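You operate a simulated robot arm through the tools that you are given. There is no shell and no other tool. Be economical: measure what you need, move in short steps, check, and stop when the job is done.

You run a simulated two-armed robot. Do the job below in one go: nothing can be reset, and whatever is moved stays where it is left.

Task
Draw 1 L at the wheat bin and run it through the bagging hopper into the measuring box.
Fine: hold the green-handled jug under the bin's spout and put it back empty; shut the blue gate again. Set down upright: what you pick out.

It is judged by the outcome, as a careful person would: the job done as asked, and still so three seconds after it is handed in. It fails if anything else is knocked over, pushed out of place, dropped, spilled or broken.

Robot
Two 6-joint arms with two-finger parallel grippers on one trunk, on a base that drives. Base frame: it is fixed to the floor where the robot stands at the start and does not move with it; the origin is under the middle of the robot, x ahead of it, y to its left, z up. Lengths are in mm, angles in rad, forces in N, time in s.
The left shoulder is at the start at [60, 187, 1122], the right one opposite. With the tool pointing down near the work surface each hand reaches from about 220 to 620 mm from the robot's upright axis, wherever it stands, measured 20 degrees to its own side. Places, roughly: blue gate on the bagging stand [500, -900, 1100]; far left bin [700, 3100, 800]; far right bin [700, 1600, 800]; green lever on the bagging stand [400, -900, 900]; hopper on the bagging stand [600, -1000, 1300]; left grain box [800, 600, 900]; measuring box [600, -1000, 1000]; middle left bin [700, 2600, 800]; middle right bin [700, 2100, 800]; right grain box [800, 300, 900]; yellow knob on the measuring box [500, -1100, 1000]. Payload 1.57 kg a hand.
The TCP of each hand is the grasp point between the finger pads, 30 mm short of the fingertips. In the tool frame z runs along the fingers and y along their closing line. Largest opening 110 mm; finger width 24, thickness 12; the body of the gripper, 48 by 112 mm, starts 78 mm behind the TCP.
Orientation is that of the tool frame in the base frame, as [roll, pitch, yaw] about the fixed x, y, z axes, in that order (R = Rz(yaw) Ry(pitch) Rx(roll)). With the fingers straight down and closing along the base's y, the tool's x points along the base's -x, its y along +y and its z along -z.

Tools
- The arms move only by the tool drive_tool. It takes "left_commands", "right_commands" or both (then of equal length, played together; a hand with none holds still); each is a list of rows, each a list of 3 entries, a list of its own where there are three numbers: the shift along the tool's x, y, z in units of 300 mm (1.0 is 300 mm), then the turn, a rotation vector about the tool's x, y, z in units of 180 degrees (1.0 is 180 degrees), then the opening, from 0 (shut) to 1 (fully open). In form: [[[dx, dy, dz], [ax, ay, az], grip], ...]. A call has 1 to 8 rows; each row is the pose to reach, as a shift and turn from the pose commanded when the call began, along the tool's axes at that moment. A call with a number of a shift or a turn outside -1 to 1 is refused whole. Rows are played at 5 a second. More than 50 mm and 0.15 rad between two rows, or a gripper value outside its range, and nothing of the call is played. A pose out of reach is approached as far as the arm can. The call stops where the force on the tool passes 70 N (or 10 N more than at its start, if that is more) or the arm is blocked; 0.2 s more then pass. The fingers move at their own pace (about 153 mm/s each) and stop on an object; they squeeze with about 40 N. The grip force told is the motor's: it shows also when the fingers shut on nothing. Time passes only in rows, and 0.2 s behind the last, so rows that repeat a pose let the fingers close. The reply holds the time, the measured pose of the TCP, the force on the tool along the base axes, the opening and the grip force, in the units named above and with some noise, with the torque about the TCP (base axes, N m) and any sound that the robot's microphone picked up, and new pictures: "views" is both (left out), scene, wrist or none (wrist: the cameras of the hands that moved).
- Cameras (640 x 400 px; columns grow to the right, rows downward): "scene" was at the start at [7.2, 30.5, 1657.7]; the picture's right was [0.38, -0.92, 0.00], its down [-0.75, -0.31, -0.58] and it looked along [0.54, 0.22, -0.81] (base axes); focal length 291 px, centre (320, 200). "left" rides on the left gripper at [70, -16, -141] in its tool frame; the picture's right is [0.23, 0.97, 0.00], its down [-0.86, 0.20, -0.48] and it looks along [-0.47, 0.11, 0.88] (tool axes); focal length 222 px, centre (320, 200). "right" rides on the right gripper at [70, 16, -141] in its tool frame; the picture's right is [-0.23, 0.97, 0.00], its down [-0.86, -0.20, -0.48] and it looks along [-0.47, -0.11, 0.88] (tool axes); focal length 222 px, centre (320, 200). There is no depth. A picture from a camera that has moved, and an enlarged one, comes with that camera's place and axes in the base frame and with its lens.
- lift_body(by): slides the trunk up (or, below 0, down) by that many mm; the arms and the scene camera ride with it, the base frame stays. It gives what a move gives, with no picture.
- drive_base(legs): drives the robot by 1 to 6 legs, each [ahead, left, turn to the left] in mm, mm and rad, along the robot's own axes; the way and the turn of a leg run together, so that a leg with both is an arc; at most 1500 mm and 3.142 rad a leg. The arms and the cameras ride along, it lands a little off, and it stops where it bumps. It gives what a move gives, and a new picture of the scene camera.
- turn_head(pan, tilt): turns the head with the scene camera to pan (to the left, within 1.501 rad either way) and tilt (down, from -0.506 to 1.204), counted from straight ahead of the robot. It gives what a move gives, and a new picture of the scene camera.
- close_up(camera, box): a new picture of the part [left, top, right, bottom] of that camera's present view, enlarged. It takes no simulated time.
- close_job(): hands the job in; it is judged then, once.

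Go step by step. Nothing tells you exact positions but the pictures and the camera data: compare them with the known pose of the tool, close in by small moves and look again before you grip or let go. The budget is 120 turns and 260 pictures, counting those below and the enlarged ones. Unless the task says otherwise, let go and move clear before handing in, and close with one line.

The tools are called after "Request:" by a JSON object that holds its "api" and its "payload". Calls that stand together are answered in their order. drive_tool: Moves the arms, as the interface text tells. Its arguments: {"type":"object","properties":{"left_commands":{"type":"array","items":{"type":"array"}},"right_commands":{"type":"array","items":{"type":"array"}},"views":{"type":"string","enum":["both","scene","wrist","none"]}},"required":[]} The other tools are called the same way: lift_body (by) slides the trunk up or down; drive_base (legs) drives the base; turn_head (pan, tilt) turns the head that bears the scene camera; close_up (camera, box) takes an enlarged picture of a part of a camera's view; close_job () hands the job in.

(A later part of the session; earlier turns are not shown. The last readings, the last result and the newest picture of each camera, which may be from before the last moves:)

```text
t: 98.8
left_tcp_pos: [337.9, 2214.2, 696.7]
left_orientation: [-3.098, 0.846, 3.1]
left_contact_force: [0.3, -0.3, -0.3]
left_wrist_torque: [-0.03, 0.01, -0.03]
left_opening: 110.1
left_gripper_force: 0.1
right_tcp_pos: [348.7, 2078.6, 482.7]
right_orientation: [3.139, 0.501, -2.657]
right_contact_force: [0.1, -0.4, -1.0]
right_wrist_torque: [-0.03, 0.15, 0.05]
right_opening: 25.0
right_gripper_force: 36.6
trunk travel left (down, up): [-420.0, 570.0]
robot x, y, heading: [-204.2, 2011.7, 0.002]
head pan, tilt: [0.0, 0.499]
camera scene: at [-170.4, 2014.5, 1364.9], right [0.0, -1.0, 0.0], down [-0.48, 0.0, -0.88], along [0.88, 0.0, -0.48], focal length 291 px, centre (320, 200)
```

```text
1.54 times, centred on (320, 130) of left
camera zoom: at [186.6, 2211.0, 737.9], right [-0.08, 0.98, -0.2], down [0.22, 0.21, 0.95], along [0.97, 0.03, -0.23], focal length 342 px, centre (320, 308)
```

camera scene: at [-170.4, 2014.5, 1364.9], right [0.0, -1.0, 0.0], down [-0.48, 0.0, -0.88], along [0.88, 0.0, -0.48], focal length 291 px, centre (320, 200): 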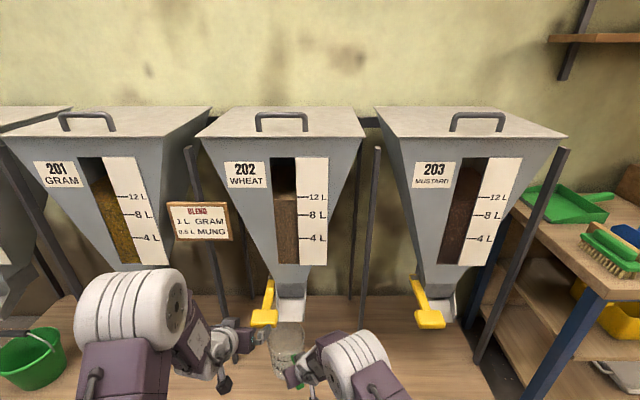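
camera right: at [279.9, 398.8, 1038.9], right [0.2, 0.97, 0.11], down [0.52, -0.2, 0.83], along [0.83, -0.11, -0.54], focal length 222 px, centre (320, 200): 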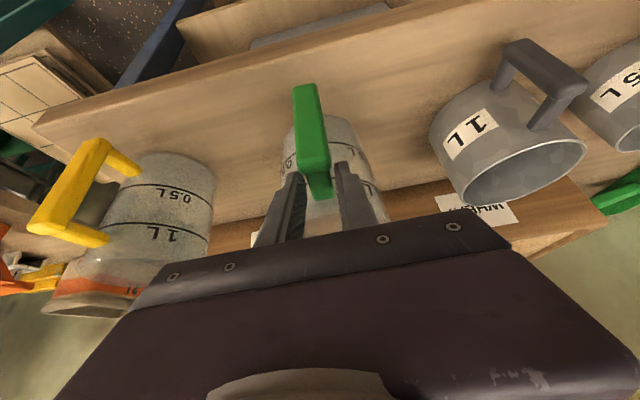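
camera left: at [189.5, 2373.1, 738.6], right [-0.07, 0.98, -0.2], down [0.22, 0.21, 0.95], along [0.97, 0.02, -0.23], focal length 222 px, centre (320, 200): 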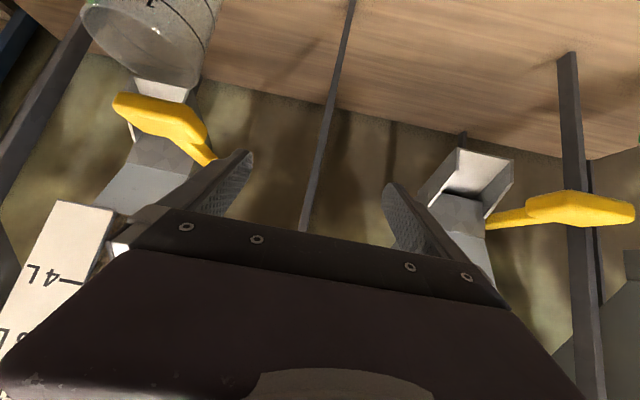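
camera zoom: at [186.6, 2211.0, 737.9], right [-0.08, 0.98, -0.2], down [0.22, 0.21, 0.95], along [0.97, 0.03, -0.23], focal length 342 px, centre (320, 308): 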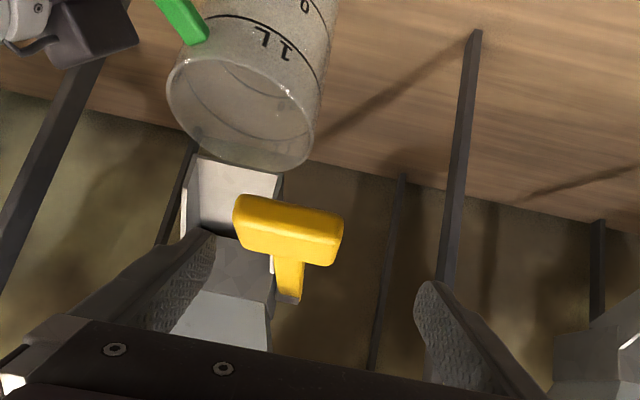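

The left hand straddles almost properly but ~25 mm too far left, and the jug mouth is ~10 mm left of the lip. I'll shift the base right 25 mm and trim the right hand back +15 mm.

Request:
{"api": "drive_base", "payload": {"legs": [[0, -25, 0]]}}

Request:
{"api": "close_up", "payload": {"camera": "scene", "box": [180, 220, 360, 370]}}

Request:
{"api": "close_up", "payload": {"camera": "left", "box": [160, 0, 480, 260]}}

```text
t: 99.6
left_tcp_pos: [336.6, 2187.6, 697.5]
left_orientation: [-3.1, 0.848, 3.098]
left_contact_force: [-0.2, -0.2, 0.4]
left_wrist_torque: [0.03, -0.01, 0.0]
left_opening: 110.1
left_gripper_force: 0.0
right_tcp_pos: [348.8, 2052.9, 484.8]
right_orientation: [3.141, 0.504, -2.655]
right_contact_force: [0.3, 0.1, -1.4]
right_wrist_torque: [-0.04, 0.1, 0.04]
right_opening: 25.3
right_gripper_force: 36.3
trunk travel left (down, up): [-420.0, 570.0]
robot x, y, heading: [-202.7, 1986.9, 0.006]
head pan, tilt: [0.0, 0.499]
camera scene: at [-171.7, 1988.0, 1364.9], right [0.0, -1.0, 0.0], down [-0.48, 0.0, -0.88], along [0.88, 0.0, -0.48], focal length 291 px, centre (320, 200)
```

scene: 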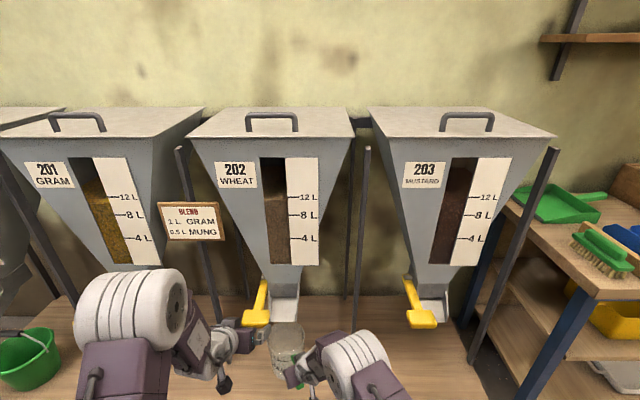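

```text
2.67 times, centred on (270, 295) of scene
camera zoom: at [-171.7, 1988.0, 1364.9], right [0.0, -1.0, 0.0], down [-0.48, 0.0, -0.88], along [0.88, 0.0, -0.48], focal length 777 px, centre (453, -53)
```

zoom: 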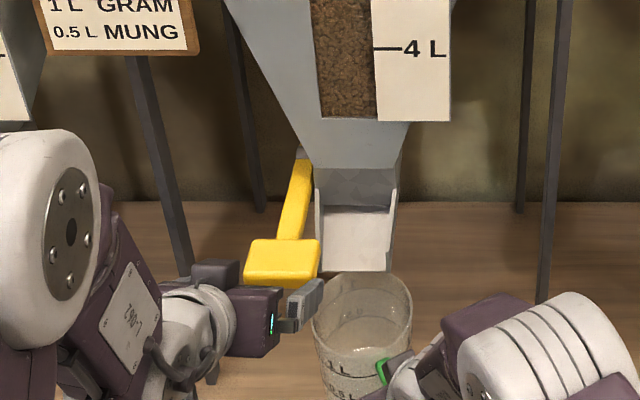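

```text
1.54 times, centred on (320, 130) of left
camera zoom: at [186.0, 2185.4, 738.7], right [-0.08, 0.98, -0.2], down [0.22, 0.21, 0.95], along [0.97, 0.03, -0.23], focal length 342 px, centre (320, 308)
```

zoom: 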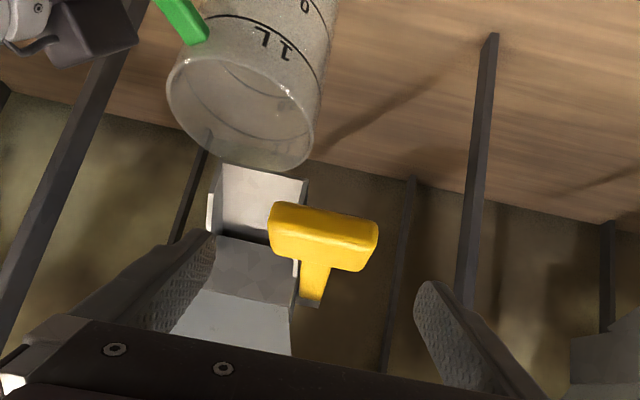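

The left hand is centred on the paddle. I'll trim the right hand (+7, +18) and advance the left hand to straddle the paddle.

Request:
{"api": "drive_tool", "payload": {"right_commands": [[[-0.02, 0.02, 0.012], [0, 0, 0], 0], [[-0.042, 0.042, 0.024], [0, 0, 0], 0], [[-0.042, 0.042, 0.024], [0, 0, 0], 0]], "left_commands": [[[-0.01, 0, 0.12], [0, 0, 0], 1], [[-0.02, 0, 0.24], [0, 0, 0], 1], [[-0.027, 0, 0.283], [0, 0, 0], 1]]}}

Request:
{"api": "close_up", "payload": {"camera": "scene", "box": [180, 220, 360, 370]}}

```text
t: 100.4
left_tcp_pos: [406.2, 2183.9, 647.9]
left_orientation: [-3.095, 0.848, 3.1]
left_contact_force: [0.3, 1.0, -0.4]
left_wrist_torque: [-0.02, 0.0, -0.02]
left_opening: 110.1
left_gripper_force: 0.1
right_tcp_pos: [354.1, 2072.1, 482.1]
right_orientation: [-3.14, 0.506, -2.654]
right_contact_force: [-0.5, -0.2, -1.8]
right_wrist_torque: [-0.09, 0.08, 0.01]
right_opening: 25.0
right_gripper_force: 36.8
trunk travel left (down, up): [-420.0, 570.0]
robot x, y, heading: [-203.9, 1988.0, 0.003]
head pan, tilt: [0.0, 0.499]
camera scene: at [-171.6, 1989.7, 1364.9], right [0.0, -1.0, 0.0], down [-0.48, 0.0, -0.88], along [0.88, 0.0, -0.48], focal length 291 px, centre (320, 200)
camera right: at [231.8, 2026.8, 571.7], right [-0.28, 0.95, 0.11], down [0.55, 0.07, 0.83], along [0.79, 0.29, -0.54], focal length 222 px, centre (320, 200)
camera left: at [254.5, 2180.5, 688.9], right [-0.08, 0.98, -0.2], down [0.22, 0.21, 0.95], along [0.97, 0.03, -0.24], focal length 222 px, centre (320, 200)
```

scene: 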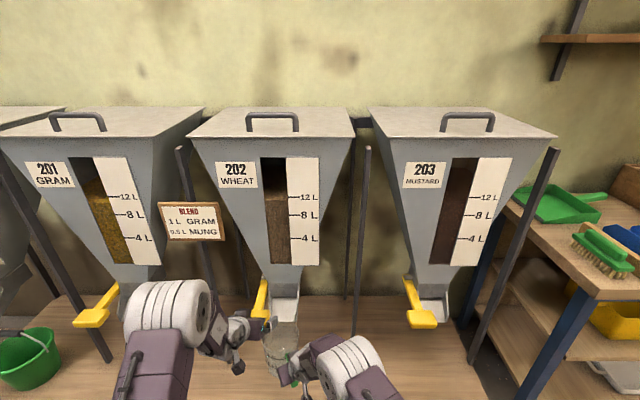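
right: 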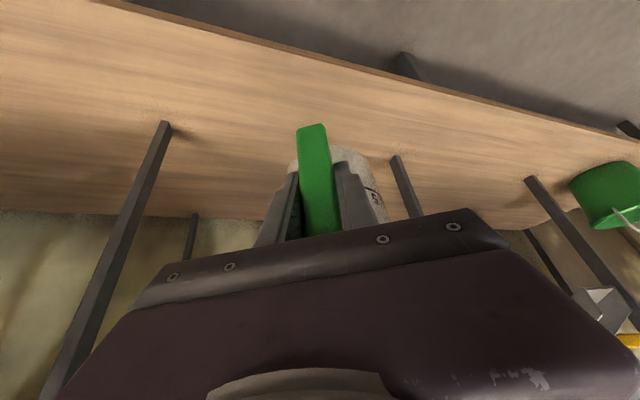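
left: 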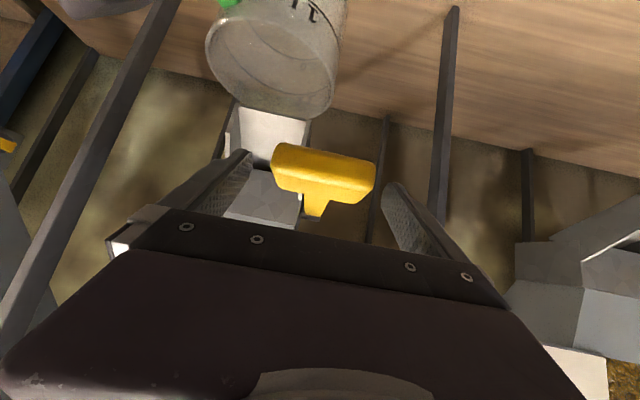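

```text
2.67 times, centred on (270, 295) of scene
camera zoom: at [-171.6, 1989.7, 1364.9], right [0.0, -1.0, 0.0], down [-0.48, 0.0, -0.88], along [0.88, 0.0, -0.48], focal length 777 px, centre (453, -53)
```

zoom: 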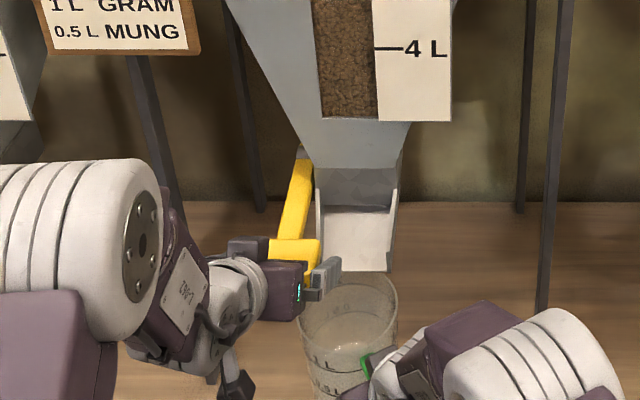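

The paddle sits slightly lower than the TCP; I'll adjust ~15 mm and close on its ends.

Request:
{"api": "drive_tool", "payload": {"left_commands": [[[0.045, 0, 0.027], [0, 0, 0], 1], [[0.045, 0, 0.027], [0, 0, 0], 0.6], [[0.045, 0, 0.027], [0, 0, 0], 0.6], [[0.045, 0, 0.027], [0, 0, 0], 0.6]], "views": "wrist"}}

```text
t: 101.4
left_tcp_pos: [403.4, 2184.3, 632.0]
left_orientation: [-3.091, 0.847, 3.1]
left_contact_force: [2.5, -0.8, -1.8]
left_wrist_torque: [0.89, 0.06, 1.19]
left_opening: 82.2
left_gripper_force: 44.9
right_tcp_pos: [355.8, 2072.3, 483.3]
right_orientation: [-3.139, 0.506, -2.657]
right_contact_force: [0.9, -0.2, -1.4]
right_wrist_torque: [-0.05, 0.09, 0.0]
right_opening: 25.1
right_gripper_force: 36.6
trunk travel left (down, up): [-420.0, 570.0]
robot x, y, heading: [-202.4, 1985.1, 0.004]
head pan, tilt: [0.0, 0.499]
camera left: at [252.6, 2181.7, 673.8], right [-0.07, 0.98, -0.2], down [0.23, 0.21, 0.95], along [0.97, 0.02, -0.24], focal length 222 px, centre (320, 200)
```

left: 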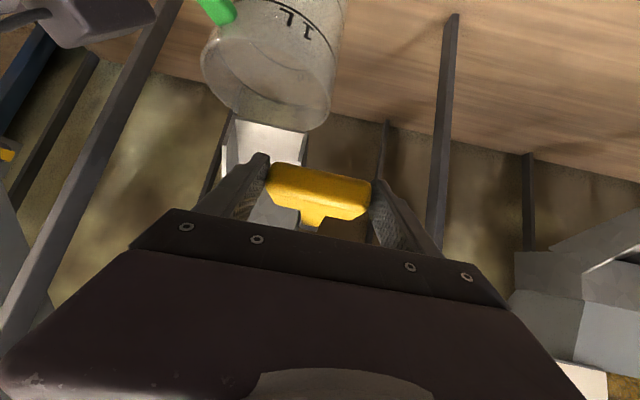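

Gripped (82 mm). I'll test the opening direction with a short 10 mm pull along the arc and return in the same call.

Request:
{"api": "drive_tool", "payload": {"left_commands": [[[0.002, 0, -0.017], [0, 0, 0], 0.6], [[0.003, 0, -0.033], [0, 0, 0], 0.6]], "views": "none"}}

Request:
{"api": "close_up", "payload": {"camera": "left", "box": [160, 0, 480, 260]}}

```text
t: 102.0
left_tcp_pos: [398.8, 2183.9, 635.0]
left_orientation: [-3.086, 0.845, 3.099]
left_contact_force: [27.6, -2.2, -13.9]
left_wrist_torque: [0.61, -0.09, 1.14]
left_opening: 82.4
left_gripper_force: 44.6
right_tcp_pos: [356.7, 2070.3, 480.4]
right_orientation: [-3.139, 0.501, -2.656]
right_contact_force: [0.6, -0.6, -1.8]
right_wrist_torque: [-0.02, 0.07, 0.01]
right_opening: 24.9
right_gripper_force: 37.1
trunk travel left (down, up): [-420.0, 570.0]
robot x, y, heading: [-199.5, 1987.0, 0.008]
head pan, tilt: [0.0, 0.499]
```

```text
1.54 times, centred on (320, 130) of left
camera zoom: at [247.7, 2182.3, 677.1], right [-0.07, 0.98, -0.2], down [0.23, 0.22, 0.95], along [0.97, 0.02, -0.24], focal length 342 px, centre (320, 308)
```

zoom: 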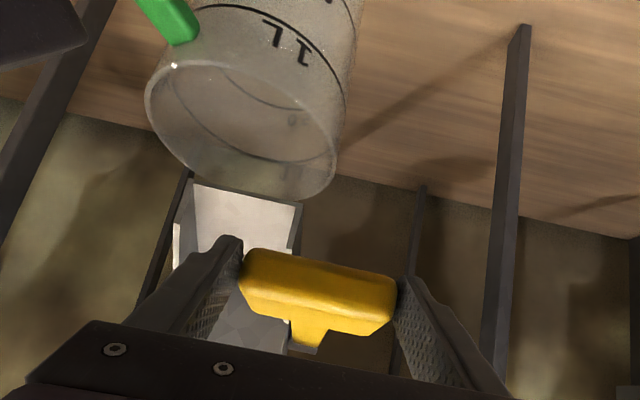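

Pulling that way meets ~30 N after 5 mm. I'll return and try the opposite direction gently.

Request:
{"api": "drive_tool", "payload": {"left_commands": [[[0, 0, 0.017], [0, 0, 0], 0.6], [[-0.002, 0, 0.035], [0, 0, 0], 0.6], [[-0.003, 0, 0.05], [0, 0, 0], 0.6]], "views": "wrist"}}

```text
t: 102.8
left_tcp_pos: [400.7, 2185.0, 627.8]
left_orientation: [-3.089, 0.836, 3.1]
left_contact_force: [-40.1, 3.0, 2.7]
left_wrist_torque: [1.09, -0.27, 1.15]
left_opening: 82.0
left_gripper_force: 45.2
right_tcp_pos: [351.3, 2071.2, 483.5]
right_orientation: [-3.137, 0.506, -2.655]
right_contact_force: [-1.0, 0.1, -9.9]
right_wrist_torque: [-0.22, 1.2, -0.03]
right_opening: 25.2
right_gripper_force: 36.7
trunk travel left (down, up): [-420.0, 570.0]
robot x, y, heading: [-207.7, 1986.5, 0.008]
head pan, tilt: [0.0, 0.499]
camera left: at [249.7, 2181.6, 669.7], right [-0.08, 0.98, -0.2], down [0.24, 0.21, 0.95], along [0.97, 0.02, -0.25], focal length 222 px, centre (320, 200)
```

left: 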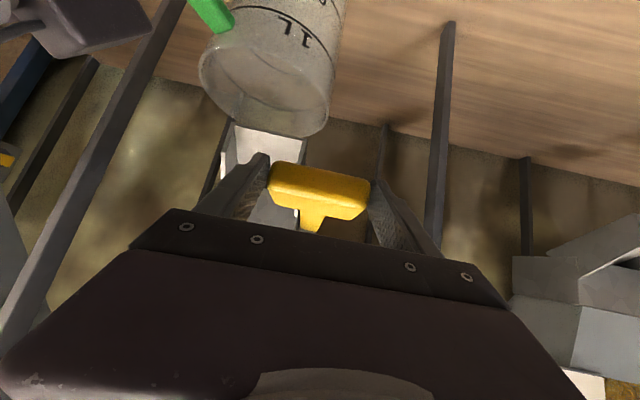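

The right hand's load jumped to ~10 N; checking the jug at once (no time passes).

Request:
{"api": "close_up", "payload": {"camera": "scene", "box": [180, 220, 360, 370]}}

Request:
{"api": "close_up", "payload": {"camera": "left", "box": [180, 0, 400, 240]}}

```text
2.67 times, centred on (270, 295) of scene
camera zoom: at [-177.1, 1989.7, 1364.9], right [0.01, -1.0, 0.0], down [-0.48, 0.0, -0.88], along [0.88, 0.0, -0.48], focal length 777 px, centre (453, -53)
```

zoom: 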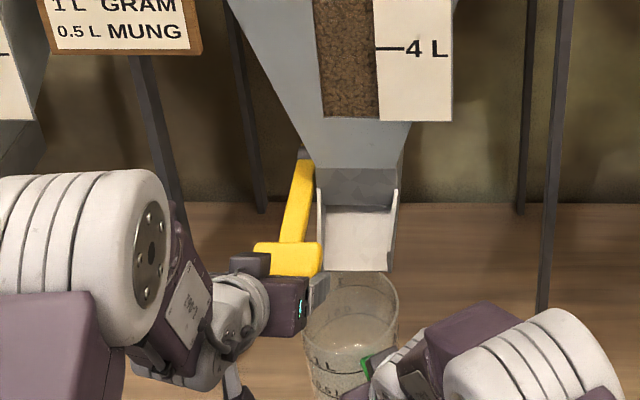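

```text
1.67 times, centred on (290, 120) of left
camera zoom: at [249.7, 2181.6, 669.7], right [-0.08, 0.98, -0.2], down [0.24, 0.21, 0.95], along [0.97, 0.02, -0.25], focal length 370 px, centre (370, 333)
```

zoom: 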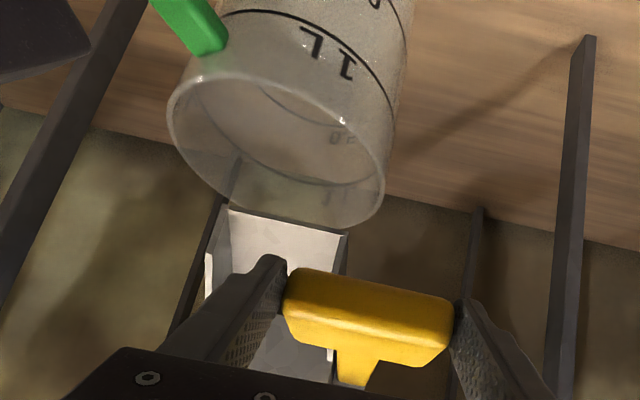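

The jug looks empty, so that load is odd. I'll ease back to neutral and re-read the forces.

Request:
{"api": "drive_tool", "payload": {"left_commands": [[[0.002, 0, -0.025], [0, 0, 0], 0.6], [[0.002, 0, -0.033], [0, 0, 0], 0.6], [[0.002, 0, -0.033], [0, 0, 0], 0.6]], "views": "none"}}

Request:
{"api": "close_up", "payload": {"camera": "scene", "box": [200, 130, 380, 370]}}

Request:
{"api": "close_up", "payload": {"camera": "left", "box": [180, 0, 400, 240]}}

```text
t: 103.6
left_tcp_pos: [402.6, 2184.3, 635.6]
left_orientation: [-3.089, 0.85, 3.099]
left_contact_force: [-3.7, -1.7, -7.7]
left_wrist_torque: [0.04, 1.47, 1.76]
left_opening: 81.9
left_gripper_force: 44.8
right_tcp_pos: [355.2, 2072.2, 482.4]
right_orientation: [-3.138, 0.508, -2.657]
right_contact_force: [0.1, 0.5, -1.5]
right_wrist_torque: [-0.07, 0.09, 0.02]
right_opening: 24.8
right_gripper_force: 36.3
trunk travel left (down, up): [-420.0, 570.0]
robot x, y, heading: [-198.5, 1987.1, 0.007]
head pan, tilt: [0.0, 0.499]
```

```text
1.67 times, centred on (290, 250) of scene
camera zoom: at [-170.4, 1989.7, 1364.9], right [0.0, -1.0, 0.0], down [-0.48, 0.0, -0.88], along [0.88, 0.0, -0.48], focal length 486 px, centre (370, 117)
```

zoom: 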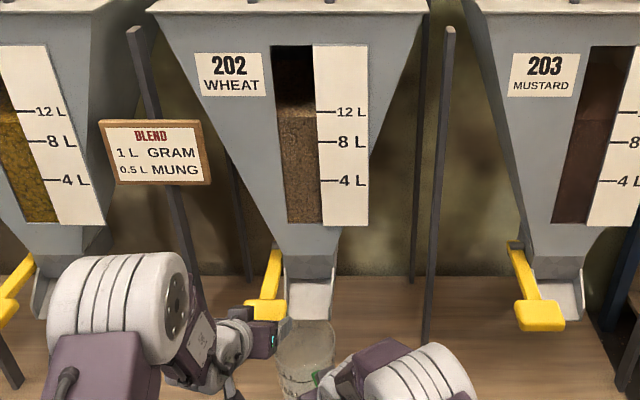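

```text
1.67 times, centred on (290, 120) of left
camera zoom: at [250.3, 2181.9, 676.4], right [-0.07, 0.98, -0.2], down [0.22, 0.22, 0.95], along [0.97, 0.02, -0.23], focal length 370 px, centre (370, 333)
```

zoom: 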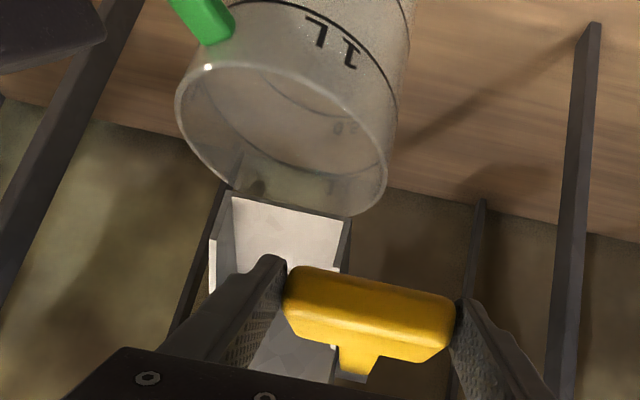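

Re-triangulating, the lever is horizontal: its pivot is near (589, 2185, 642), so the paddle moves up or down. I'll test down 12 mm and return in one call.

Request:
{"api": "drive_tool", "payload": {"left_commands": [[[0.01, 0, 0.009], [0, 0, 0], 0.6], [[0.04, 0, 0.035], [0, 0, 0], 0.6], [[0.04, 0, 0.035], [0, 0, 0], 0.6]], "views": "none"}}

Request:
{"api": "close_up", "payload": {"camera": "left", "box": [180, 0, 400, 240]}}

```text
t: 104.4
left_tcp_pos: [401.3, 2184.2, 622.2]
left_orientation: [-3.098, 0.855, 3.086]
left_contact_force: [9.2, -27.3, 8.8]
left_wrist_torque: [0.66, -1.41, 0.64]
left_opening: 81.9
left_gripper_force: 44.8
left hand out of reach, approached as far as the arm can: row 2, 3
right_tcp_pos: [355.2, 2067.9, 483.7]
right_orientation: [-3.141, 0.509, -2.66]
right_contact_force: [0.3, 0.4, -1.7]
right_wrist_torque: [-0.02, 0.09, 0.0]
right_opening: 24.9
right_gripper_force: 36.6
trunk travel left (down, up): [-420.0, 570.0]
robot x, y, heading: [-202.7, 1982.3, 0.001]
head pan, tilt: [0.0, 0.499]
```

```text
1.67 times, centred on (290, 120) of left
camera zoom: at [249.2, 2182.9, 661.8], right [-0.06, 0.98, -0.2], down [0.22, 0.21, 0.95], along [0.97, 0.02, -0.23], focal length 370 px, centre (370, 333)
```

zoom: 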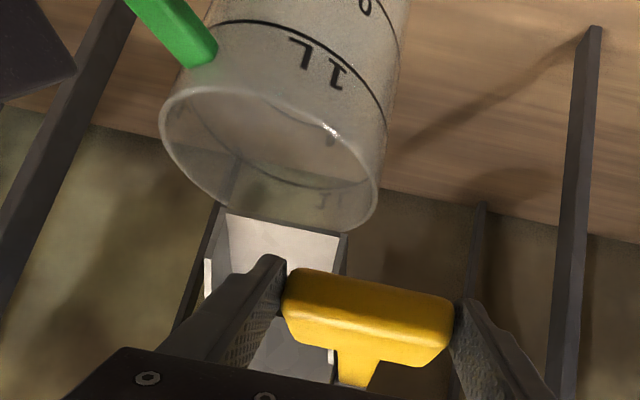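

Down moves easily so far (no flow yet). I'll go further down 20 mm, with the hand pitching along with the lever.

Request:
{"api": "drive_tool", "payload": {"left_commands": [[[0.025, 0, 0.022], [0, -0.025, 0], 0.6], [[0.05, 0, 0.044], [0, -0.045, 0], 0.6]], "views": "none"}}

Request:
{"api": "close_up", "payload": {"camera": "left", "box": [180, 0, 400, 240]}}

Request:
{"api": "close_up", "payload": {"camera": "scene", "box": [200, 130, 380, 370]}}

```text
t: 105.0
left_tcp_pos: [403.1, 2184.6, 598.1]
left_orientation: [-3.056, 0.96, 3.114]
left_contact_force: [-41.5, -52.9, -6.3]
left_wrist_torque: [0.59, 0.36, -0.7]
left_opening: 83.3
left_gripper_force: 45.7
left hand out of reach, approached as far as the arm can: row 1, 2
right_tcp_pos: [352.6, 2067.6, 485.2]
right_orientation: [-3.141, 0.509, -2.659]
right_contact_force: [-0.5, -1.5, -6.8]
right_wrist_torque: [-0.04, 0.77, -0.25]
right_opening: 25.0
right_gripper_force: 36.7
trunk travel left (down, up): [-420.0, 570.0]
robot x, y, heading: [-204.6, 1985.3, 0.005]
head pan, tilt: [0.0, 0.499]
```

```text
1.67 times, centred on (290, 120) of left
camera zoom: at [248.0, 2185.4, 622.3], right [-0.03, 0.97, -0.23], down [0.12, 0.24, 0.96], along [0.99, 0.0, -0.12], focal length 370 px, centre (370, 333)
```

zoom: 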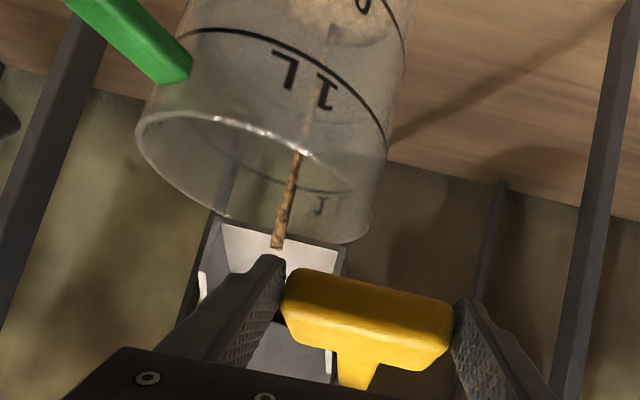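

```text
1.67 times, centred on (290, 250) of scene
camera zoom: at [-176.3, 1982.7, 1364.7], right [0.0, -1.0, -0.01], down [-0.48, 0.0, -0.88], along [0.88, 0.01, -0.48], focal length 486 px, centre (370, 117)
```

zoom: 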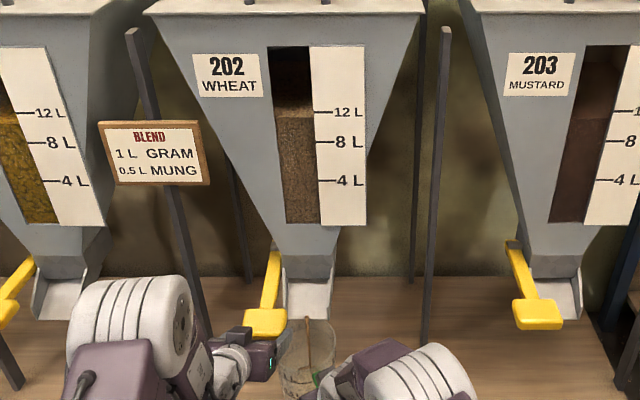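

Wheat is flowing in a thin stream into the jug. I'll hold briefly and watch load and level.

Request:
{"api": "drive_tool", "payload": {"left_commands": [[[0, 0, 0], [0, 0, 0], 0.6], [[0, 0, 0], [0, 0, 0], 0.6]], "views": "none"}}

Request:
{"api": "close_up", "payload": {"camera": "left", "box": [180, 0, 400, 240]}}

```text
t: 105.6
left_tcp_pos: [405.5, 2184.6, 602.1]
left_orientation: [-3.054, 0.973, 3.112]
left_contact_force: [-44.0, -56.1, -4.7]
left_wrist_torque: [0.45, 0.23, -0.59]
left_opening: 83.1
left_gripper_force: 44.8
right_tcp_pos: [351.9, 2068.0, 484.0]
right_orientation: [3.14, 0.506, -2.659]
right_contact_force: [-3.8, -2.1, -10.3]
right_wrist_torque: [-0.17, 1.14, -0.11]
right_opening: 25.1
right_gripper_force: 36.7
trunk travel left (down, up): [-420.0, 570.0]
robot x, y, heading: [-203.8, 1985.8, 0.002]
head pan, tilt: [0.0, 0.499]
```

```text
1.67 times, centred on (290, 120) of left
camera zoom: at [250.7, 2185.5, 624.8], right [-0.03, 0.97, -0.24], down [0.11, 0.24, 0.97], along [0.99, 0.0, -0.11], focal length 370 px, centre (370, 333)
```

zoom: 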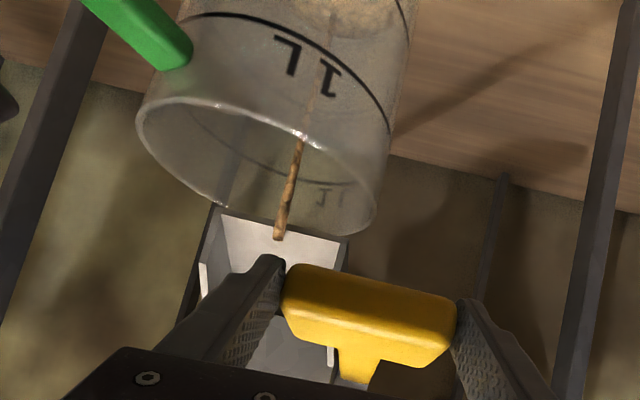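

The jug rim may be touching the lip, spoiling the weight reading, so I'll lower the jug 10 mm while holding.

Request:
{"api": "drive_tool", "payload": {"right_commands": [[[0.008, 0, 0.015], [0, 0, 0], 0], [[0.016, 0, 0.029], [0, 0, 0], 0]], "left_commands": [[[0, 0, 0], [0, 0, 0], 0.6], [[0, 0, 0], [0, 0, 0], 0.6]], "views": "none"}}

Request:
{"api": "close_up", "payload": {"camera": "scene", "box": [220, 270, 340, 400]}}

Request:
{"api": "close_up", "payload": {"camera": "left", "box": [180, 0, 400, 240]}}

```text
t: 106.2
left_tcp_pos: [406.1, 2183.7, 602.8]
left_orientation: [-3.056, 0.974, 3.11]
left_contact_force: [-39.9, -57.0, -5.4]
left_wrist_torque: [0.42, 0.49, -0.52]
left_opening: 83.0
left_gripper_force: 44.7
right_tcp_pos: [354.4, 2068.9, 476.8]
right_orientation: [3.141, 0.515, -2.658]
right_contact_force: [-1.2, 0.2, -1.8]
right_wrist_torque: [-0.08, 0.12, -0.01]
right_opening: 25.3
right_gripper_force: 36.6
trunk travel left (down, up): [-420.0, 570.0]
robot x, y, heading: [-200.8, 1988.6, 0.001]
head pan, tilt: [0.0, 0.499]
```

```text
3.08 times, centred on (280, 335) of scene
camera zoom: at [-175.7, 1982.6, 1365.0], right [0.0, -1.0, -0.01], down [-0.48, 0.0, -0.88], along [0.88, 0.01, -0.48], focal length 896 px, centre (443, -215)
```

zoom: 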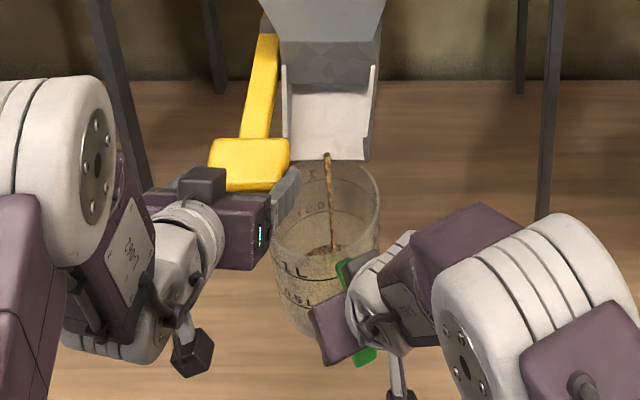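

```text
1.67 times, centred on (290, 120) of left
camera zoom: at [251.0, 2185.5, 625.3], right [-0.03, 0.97, -0.24], down [0.11, 0.24, 0.97], along [0.99, 0.0, -0.11], focal length 370 px, centre (370, 333)
```

zoom: 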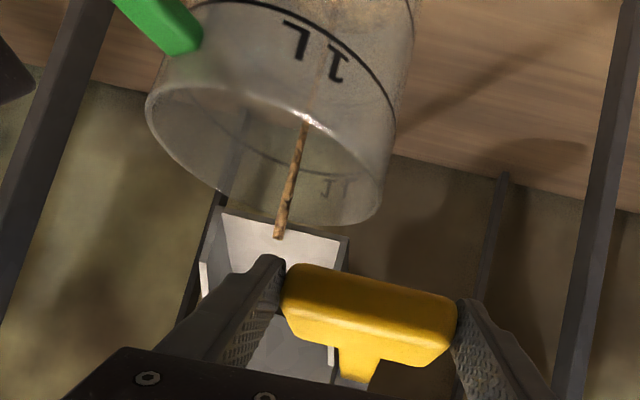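

Flow is slow and clean, which is good for accuracy. I'll relax the left hand's side load slightly and hold ~1.6 s.

Request:
{"api": "drive_tool", "payload": {"left_commands": [[[0.008, -0.012, -0.011], [0, 0, 0], 0.6], [[0.015, -0.025, -0.022], [0, 0, 0], 0.6], [[0.015, -0.025, -0.022], [0, 0, 0], 0.6], [[0.015, -0.025, -0.022], [0, 0, 0], 0.6], [[0.015, -0.025, -0.022], [0, 0, 0], 0.6], [[0.015, -0.025, -0.022], [0, 0, 0], 0.6], [[0.015, -0.025, -0.022], [0, 0, 0], 0.6]], "views": "none"}}

Request:
{"api": "close_up", "payload": {"camera": "scene", "box": [220, 270, 340, 400]}}

```text
t: 107.8
left_tcp_pos: [406.4, 2184.8, 603.7]
left_orientation: [-3.056, 0.975, 3.11]
left_contact_force: [-39.3, -56.9, -5.5]
left_wrist_torque: [0.47, 0.46, -0.45]
left_opening: 83.4
left_gripper_force: 44.6
left hand out of reach, approached as far as the arm can: row 1, 2, 3, 4, 5, 6, 7
right_tcp_pos: [354.1, 2070.5, 474.4]
right_orientation: [3.141, 0.511, -2.659]
right_contact_force: [0.7, 0.5, -2.7]
right_wrist_torque: [-0.07, 0.16, 0.01]
right_opening: 25.0
right_gripper_force: 36.6
trunk travel left (down, up): [-420.0, 570.0]
robot x, y, heading: [-202.7, 1986.6, 0.003]
head pan, tilt: [0.0, 0.499]
```

```text
3.08 times, centred on (280, 335) of scene
camera zoom: at [-175.8, 1982.6, 1365.0], right [0.0, -1.0, -0.01], down [-0.48, 0.0, -0.88], along [0.88, 0.01, -0.48], focal length 896 px, centre (443, -215)
```

zoom: 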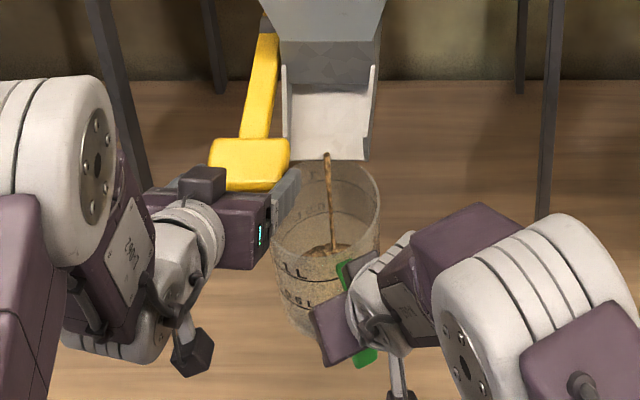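

Flow is only ~0.03 L/s. I'll lower the trunk 12 mm to press the lever further (the jug has room), and watch.

Request:
{"api": "lift_body", "payload": {"by": -12}}

Request:
{"api": "close_up", "payload": {"camera": "left", "box": [180, 0, 400, 240]}}

```text
t: 108.4
left_tcp_pos: [409.5, 2184.5, 593.7]
left_orientation: [-3.056, 0.985, 3.113]
left_contact_force: [-28.2, -57.4, 1.1]
left_wrist_torque: [0.45, -0.79, -0.27]
left_opening: 83.5
left_gripper_force: 45.0
right_tcp_pos: [353.6, 2069.1, 463.2]
right_orientation: [3.141, 0.511, -2.659]
right_contact_force: [-0.6, -0.3, -2.2]
right_wrist_torque: [-0.06, 0.13, -0.01]
right_opening: 25.1
right_gripper_force: 36.0
trunk travel left (down, up): [-408.0, 582.0]
robot x, y, heading: [-205.8, 1983.2, 0.007]
head pan, tilt: [0.0, 0.499]
```

```text
1.67 times, centred on (290, 120) of left
camera zoom: at [254.0, 2185.4, 614.7], right [-0.03, 0.97, -0.24], down [0.1, 0.24, 0.97], along [0.99, 0.0, -0.1], focal length 370 px, centre (370, 333)
```

zoom: 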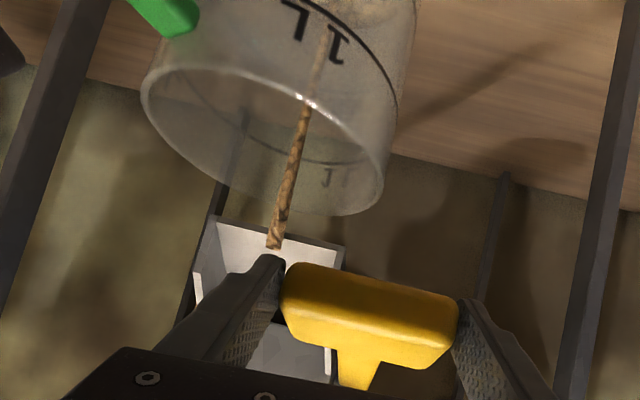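

Stream thickens. Another 15 mm.

Request:
{"api": "lift_body", "payload": {"by": -15}}

Request:
{"api": "close_up", "payload": {"camera": "left", "box": [180, 0, 400, 240]}}

```text
t: 109.1
left_tcp_pos: [412.4, 2185.0, 580.0]
left_orientation: [-3.056, 0.99, 3.114]
left_contact_force: [-2.4, -60.1, 7.6]
left_wrist_torque: [0.16, -0.94, 0.5]
left_opening: 83.7
left_gripper_force: 45.1
right_tcp_pos: [356.6, 2069.0, 447.6]
right_orientation: [3.141, 0.509, -2.66]
right_contact_force: [0.2, 0.7, -2.7]
right_wrist_torque: [-0.09, 0.2, -0.01]
right_opening: 25.1
right_gripper_force: 36.7
trunk travel left (down, up): [-393.0, 597.0]
robot x, y, heading: [-201.6, 1988.8, 0.01]
head pan, tilt: [0.0, 0.499]
```

```text
1.67 times, centred on (290, 120) of left
camera zoom: at [257.3, 2185.1, 599.9], right [-0.03, 0.97, -0.24], down [0.09, 0.24, 0.97], along [1.0, 0.0, -0.1], focal length 370 px, centre (370, 333)
```

zoom: 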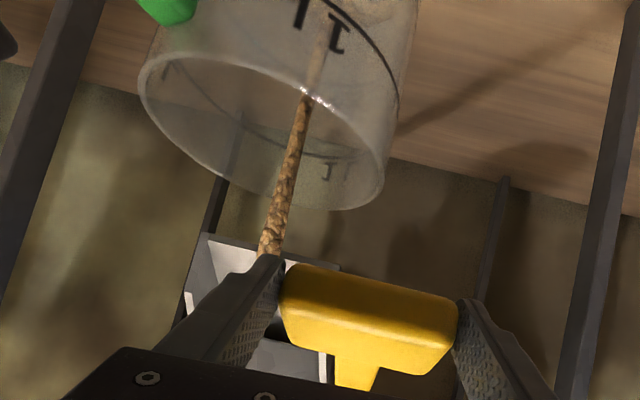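

Good, still well inside the jug. Hold ~1.2 s and read the weight.

Request:
{"api": "drive_tool", "payload": {"right_commands": [[[0, 0, 0], [0, 0, 0], 0], [[0, 0, 0], [0, 0, 0], 0], [[0, 0, 0], [0, 0, 0], 0], [[0, 0, 0], [0, 0, 0], 0], [[0, 0, 0], [0, 0, 0], 0]], "views": "none"}}

Request:
{"api": "close_up", "payload": {"camera": "scene", "box": [220, 270, 340, 400]}}

Request:
{"api": "close_up", "payload": {"camera": "right", "box": [220, 80, 440, 240]}}

```text
t: 110.3
left_tcp_pos: [413.7, 2184.8, 579.8]
left_orientation: [-3.056, 0.99, 3.115]
left_contact_force: [15.6, -60.1, 11.2]
left_wrist_torque: [0.19, -1.03, 1.37]
left_opening: 83.6
left_gripper_force: 45.2
right_tcp_pos: [354.6, 2069.0, 446.8]
right_orientation: [3.139, 0.509, -2.661]
right_contact_force: [0.6, -0.6, -3.6]
right_wrist_torque: [-0.11, 0.25, -0.01]
right_opening: 25.0
right_gripper_force: 36.5
trunk travel left (down, up): [-393.0, 597.0]
robot x, y, heading: [-201.7, 1987.8, 0.002]
head pan, tilt: [0.0, 0.499]
```

```text
3.08 times, centred on (280, 335) of scene
camera zoom: at [-171.7, 1981.9, 1337.9], right [0.0, -1.0, -0.01], down [-0.48, 0.0, -0.88], along [0.88, 0.01, -0.48], focal length 896 px, centre (443, -215)
```

zoom: 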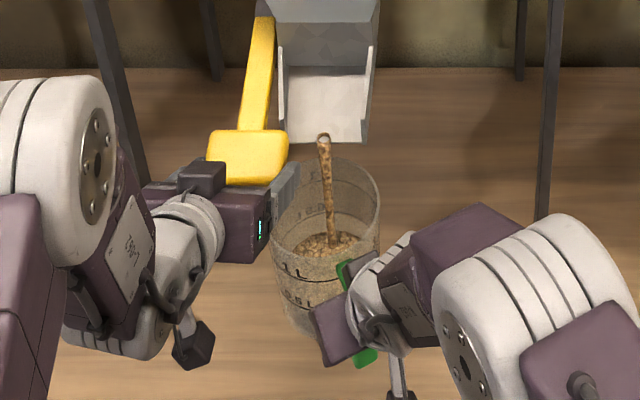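

```text
2.50 times, centred on (330, 160) of right
camera zoom: at [232.0, 2023.4, 535.3], right [-0.28, 0.95, 0.11], down [0.55, 0.06, 0.83], along [0.79, 0.29, -0.54], focal length 555 px, centre (295, 300)
```

zoom: 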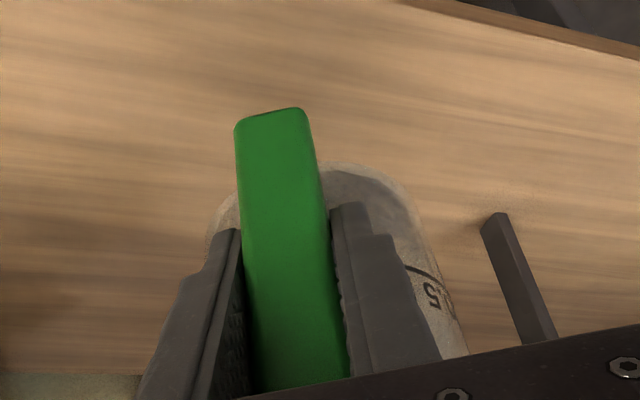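

Load reads ~2 N of grain (about a quarter litre). Holding on for longer.

Request:
{"api": "drive_tool", "payload": {"right_commands": [[[0, 0, 0], [0, 0, 0], 0], [[0, 0, 0], [0, 0, 0], 0], [[0, 0, 0], [0, 0, 0], 0], [[0, 0, 0], [0, 0, 0], 0], [[0, 0, 0], [0, 0, 0], 0], [[0, 0, 0], [0, 0, 0], 0], [[0, 0, 0], [0, 0, 0], 0], [[0, 0, 0], [0, 0, 0], 0]], "views": "none"}}

Request:
{"api": "drive_tool", "payload": {"right_commands": [[[0, 0, 0], [0, 0, 0], 0], [[0, 0, 0], [0, 0, 0], 0], [[0, 0, 0], [0, 0, 0], 0], [[0, 0, 0], [0, 0, 0], 0], [[0, 0, 0], [0, 0, 0], 0], [[0, 0, 0], [0, 0, 0], 0], [[0, 0, 0], [0, 0, 0], 0], [[0, 0, 0], [0, 0, 0], 0]], "views": "none"}}

Request:
{"api": "close_up", "payload": {"camera": "scene", "box": [220, 270, 340, 400]}}

Request:
{"api": "close_up", "payload": {"camera": "left", "box": [180, 0, 400, 240]}}

```text
t: 112.1
left_tcp_pos: [412.7, 2184.3, 579.0]
left_orientation: [-3.055, 0.988, 3.117]
left_contact_force: [19.8, -59.3, 11.7]
left_wrist_torque: [0.13, -0.76, 1.47]
left_opening: 83.6
left_gripper_force: 44.8
right_tcp_pos: [354.3, 2067.1, 445.8]
right_orientation: [3.139, 0.508, -2.659]
right_contact_force: [-0.2, -0.5, -4.8]
right_wrist_torque: [-0.18, 0.31, 0.01]
right_opening: 25.1
right_gripper_force: 37.0
trunk travel left (down, up): [-393.0, 597.0]
robot x, y, heading: [-206.6, 1990.5, 0.005]
head pan, tilt: [0.0, 0.499]
```

```text
t: 113.9
left_tcp_pos: [413.2, 2184.5, 579.0]
left_orientation: [-3.054, 0.985, 3.115]
left_contact_force: [19.8, -59.7, 10.0]
left_wrist_torque: [0.22, -0.61, 1.33]
left_opening: 83.3
left_gripper_force: 45.4
right_tcp_pos: [355.5, 2068.3, 446.6]
right_orientation: [3.14, 0.509, -2.66]
right_contact_force: [-1.6, 0.0, -6.2]
right_wrist_torque: [-0.19, 0.44, 0.01]
right_opening: 25.0
right_gripper_force: 36.5
trunk travel left (down, up): [-393.0, 597.0]
robot x, y, heading: [-201.1, 1984.9, -0.001]
head pan, tilt: [0.0, 0.499]
```

```text
3.08 times, centred on (280, 335) of scene
camera zoom: at [-170.6, 1982.1, 1337.8], right [0.0, -1.0, -0.01], down [-0.48, 0.0, -0.88], along [0.88, 0.0, -0.48], focal length 896 px, centre (443, -215)
```

zoom: 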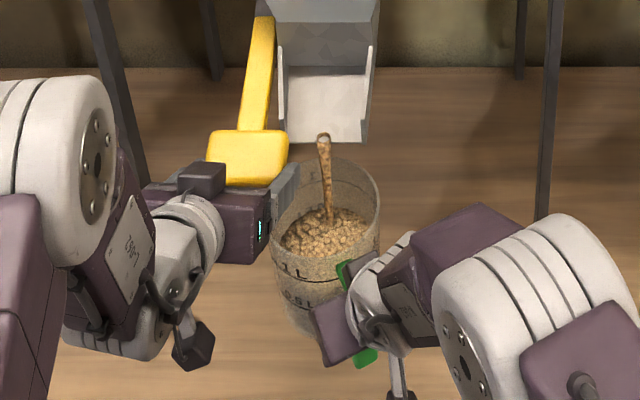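

```text
1.67 times, centred on (290, 120) of left
camera zoom: at [257.3, 2184.9, 598.1], right [-0.03, 0.97, -0.24], down [0.1, 0.24, 0.97], along [0.99, 0.01, -0.1], focal length 370 px, centre (370, 333)
```

zoom: 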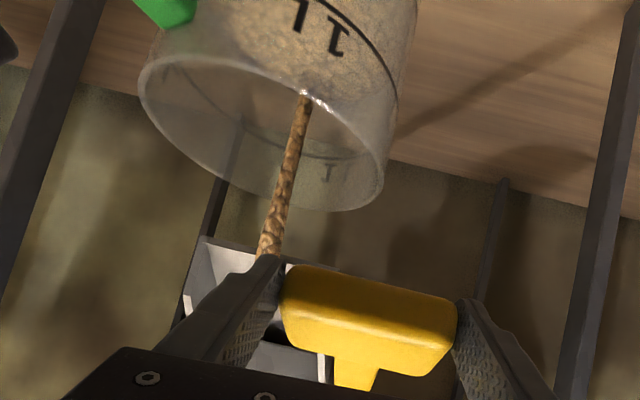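

About 4.5 N of grain so far, with the level visibly under the 1 L ring. Continuing one more hold.

Request:
{"api": "drive_tool", "payload": {"right_commands": [[[0, 0, 0], [0, 0, 0], 0], [[0, 0, 0], [0, 0, 0], 0], [[0, 0, 0], [0, 0, 0], 0], [[0, 0, 0], [0, 0, 0], 0], [[0, 0, 0], [0, 0, 0], 0], [[0, 0, 0], [0, 0, 0], 0], [[0, 0, 0], [0, 0, 0], 0], [[0, 0, 0], [0, 0, 0], 0]], "views": "none"}}

Request:
{"api": "close_up", "payload": {"camera": "left", "box": [200, 0, 340, 150]}}

Request:
{"api": "close_up", "payload": {"camera": "scene", "box": [255, 310, 315, 380]}}

```text
t: 115.7
left_tcp_pos: [412.7, 2184.2, 577.4]
left_orientation: [-3.054, 0.985, 3.115]
left_contact_force: [16.4, -59.6, 8.4]
left_wrist_torque: [0.27, -0.51, 1.22]
left_opening: 83.4
left_gripper_force: 44.7
right_tcp_pos: [354.8, 2067.4, 446.8]
right_orientation: [3.141, 0.508, -2.661]
right_contact_force: [0.0, -1.0, -7.0]
right_wrist_torque: [-0.28, 0.54, -0.01]
right_opening: 25.1
right_gripper_force: 36.6
trunk travel left (down, up): [-393.0, 597.0]
robot x, y, heading: [-201.0, 1987.8, 0.008]
head pan, tilt: [0.0, 0.499]
```

```text
2.67 times, centred on (270, 75) of left
camera zoom: at [257.2, 2185.0, 598.0], right [-0.03, 0.97, -0.24], down [0.1, 0.24, 0.97], along [0.99, 0.01, -0.1], focal length 592 px, centre (453, 533)
```

zoom: 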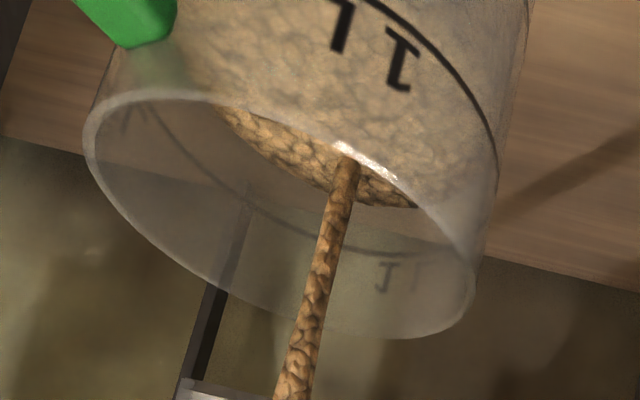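

```text
5.71 times, centred on (285, 345) of scene
camera zoom: at [-170.5, 1982.2, 1337.8], right [0.0, -1.0, -0.01], down [-0.48, 0.0, -0.88], along [0.88, 0.0, -0.48], focal length 1664 px, centre (520, -629)
```

zoom: 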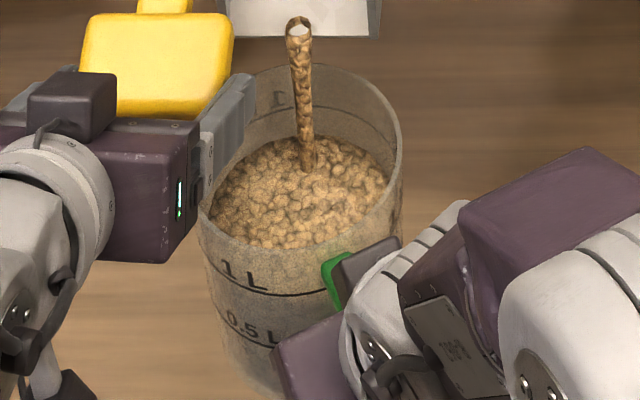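

Zoomed views show the surface ~20–28 mm below the 1 L ring (≈0.7–0.8 L). One more hold of 1.8 s and then re-measure.

Request:
{"api": "drive_tool", "payload": {"right_commands": [[[0, 0, 0], [0, 0, 0], 0], [[0, 0, 0], [0, 0, 0], 0], [[0, 0, 0], [0, 0, 0], 0], [[0, 0, 0], [0, 0, 0], 0], [[0, 0, 0], [0, 0, 0], 0], [[0, 0, 0], [0, 0, 0], 0], [[0, 0, 0], [0, 0, 0], 0]], "views": "none"}}

Request:
{"api": "close_up", "payload": {"camera": "left", "box": [200, 0, 340, 150]}}

Request:
{"api": "close_up", "payload": {"camera": "scene", "box": [255, 310, 315, 380]}}

```text
t: 117.3
left_tcp_pos: [413.8, 2184.3, 577.2]
left_orientation: [-3.054, 0.985, 3.117]
left_contact_force: [14.9, -60.2, 8.3]
left_wrist_torque: [0.26, -0.42, 1.11]
left_opening: 83.4
left_gripper_force: 45.2
right_tcp_pos: [354.8, 2068.4, 445.0]
right_orientation: [3.14, 0.508, -2.659]
right_contact_force: [0.1, 0.8, -8.8]
right_wrist_torque: [-0.3, 0.57, -0.01]
right_opening: 25.2
right_gripper_force: 36.5
trunk travel left (down, up): [-393.0, 597.0]
robot x, y, heading: [-203.8, 1987.7, 0.002]
head pan, tilt: [0.0, 0.499]
```

```text
2.67 times, centred on (270, 75) of left
camera zoom: at [257.1, 2185.0, 597.9], right [-0.03, 0.97, -0.24], down [0.1, 0.24, 0.97], along [0.99, 0.01, -0.1], focal length 592 px, centre (453, 533)
```

zoom: 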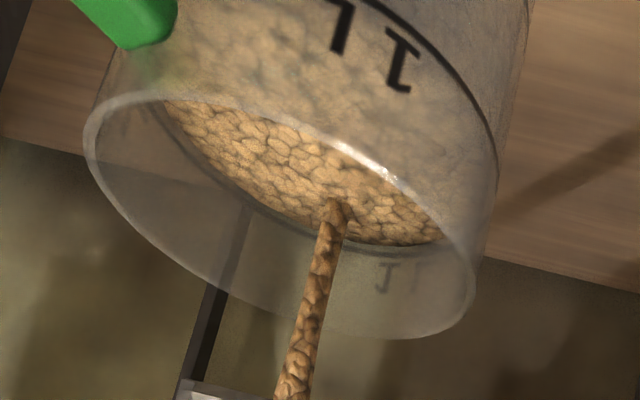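

```text
5.71 times, centred on (285, 345) of scene
camera zoom: at [-170.4, 1982.3, 1337.8], right [0.0, -1.0, -0.01], down [-0.48, 0.0, -0.88], along [0.88, 0.0, -0.48], focal length 1664 px, centre (520, -629)
```

zoom: 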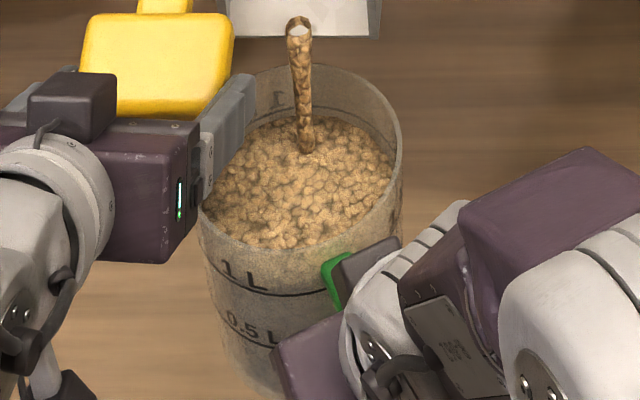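

Surface is now only ~3–4 mm below the 1 L ring. Closing the lever now by raising the paddle back along its arc.

Request:
{"api": "drive_tool", "payload": {"left_commands": [[[-0.07, 0, -0.067], [0, 0.022, 0], 0.6], [[-0.138, 0, -0.132], [0, 0.044, 0], 0.6], [[-0.138, 0, -0.132], [0, 0.044, 0], 0.6]], "views": "none"}}

Request:
{"api": "close_up", "payload": {"camera": "scene", "box": [220, 270, 340, 400]}}

Request:
{"api": "close_up", "payload": {"camera": "left", "box": [180, 0, 400, 240]}}

```text
t: 118.1
left_tcp_pos: [402.1, 2193.4, 633.3]
left_orientation: [-3.064, 0.844, 3.116]
left_contact_force: [6.3, -40.6, 3.2]
left_wrist_torque: [-0.03, -0.47, 0.38]
left_opening: 102.1
left_gripper_force: 20.5
right_tcp_pos: [354.7, 2070.0, 445.3]
right_orientation: [-3.141, 0.506, -2.657]
right_contact_force: [0.5, -0.3, -9.3]
right_wrist_torque: [-0.31, 0.55, 0.03]
right_opening: 24.8
right_gripper_force: 35.9
trunk travel left (down, up): [-393.0, 597.0]
robot x, y, heading: [-206.6, 1989.6, 0.002]
head pan, tilt: [0.0, 0.499]
```

```text
3.08 times, centred on (280, 335) of scene
camera zoom: at [-170.4, 1984.7, 1337.9], right [0.0, -1.0, 0.0], down [-0.48, 0.0, -0.88], along [0.88, 0.01, -0.48], focal length 896 px, centre (443, -215)
```

zoom: 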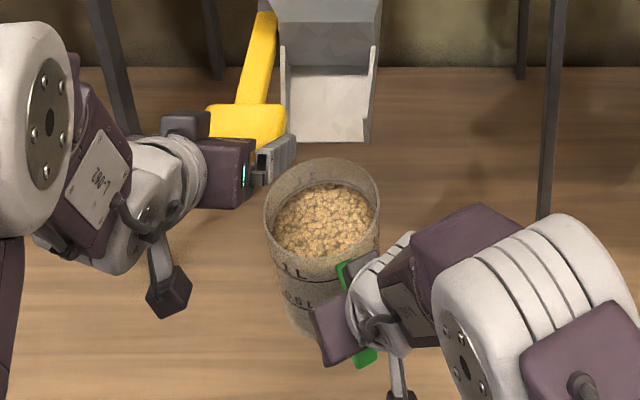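

```text
1.67 times, centred on (290, 120) of left
camera zoom: at [252.0, 2193.3, 675.5], right [-0.07, 0.97, -0.22], down [0.23, 0.23, 0.95], along [0.97, 0.01, -0.24], focal length 370 px, centre (370, 333)
```

zoom: 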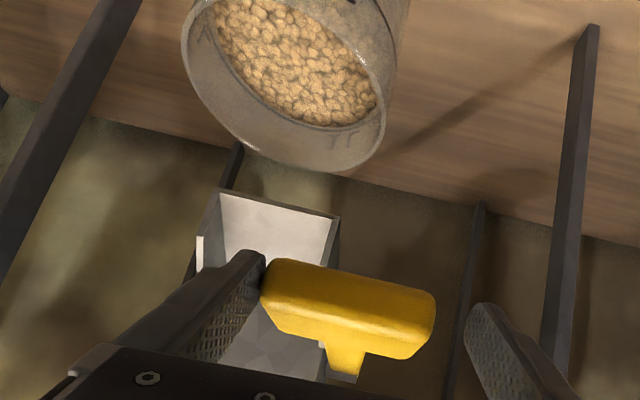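

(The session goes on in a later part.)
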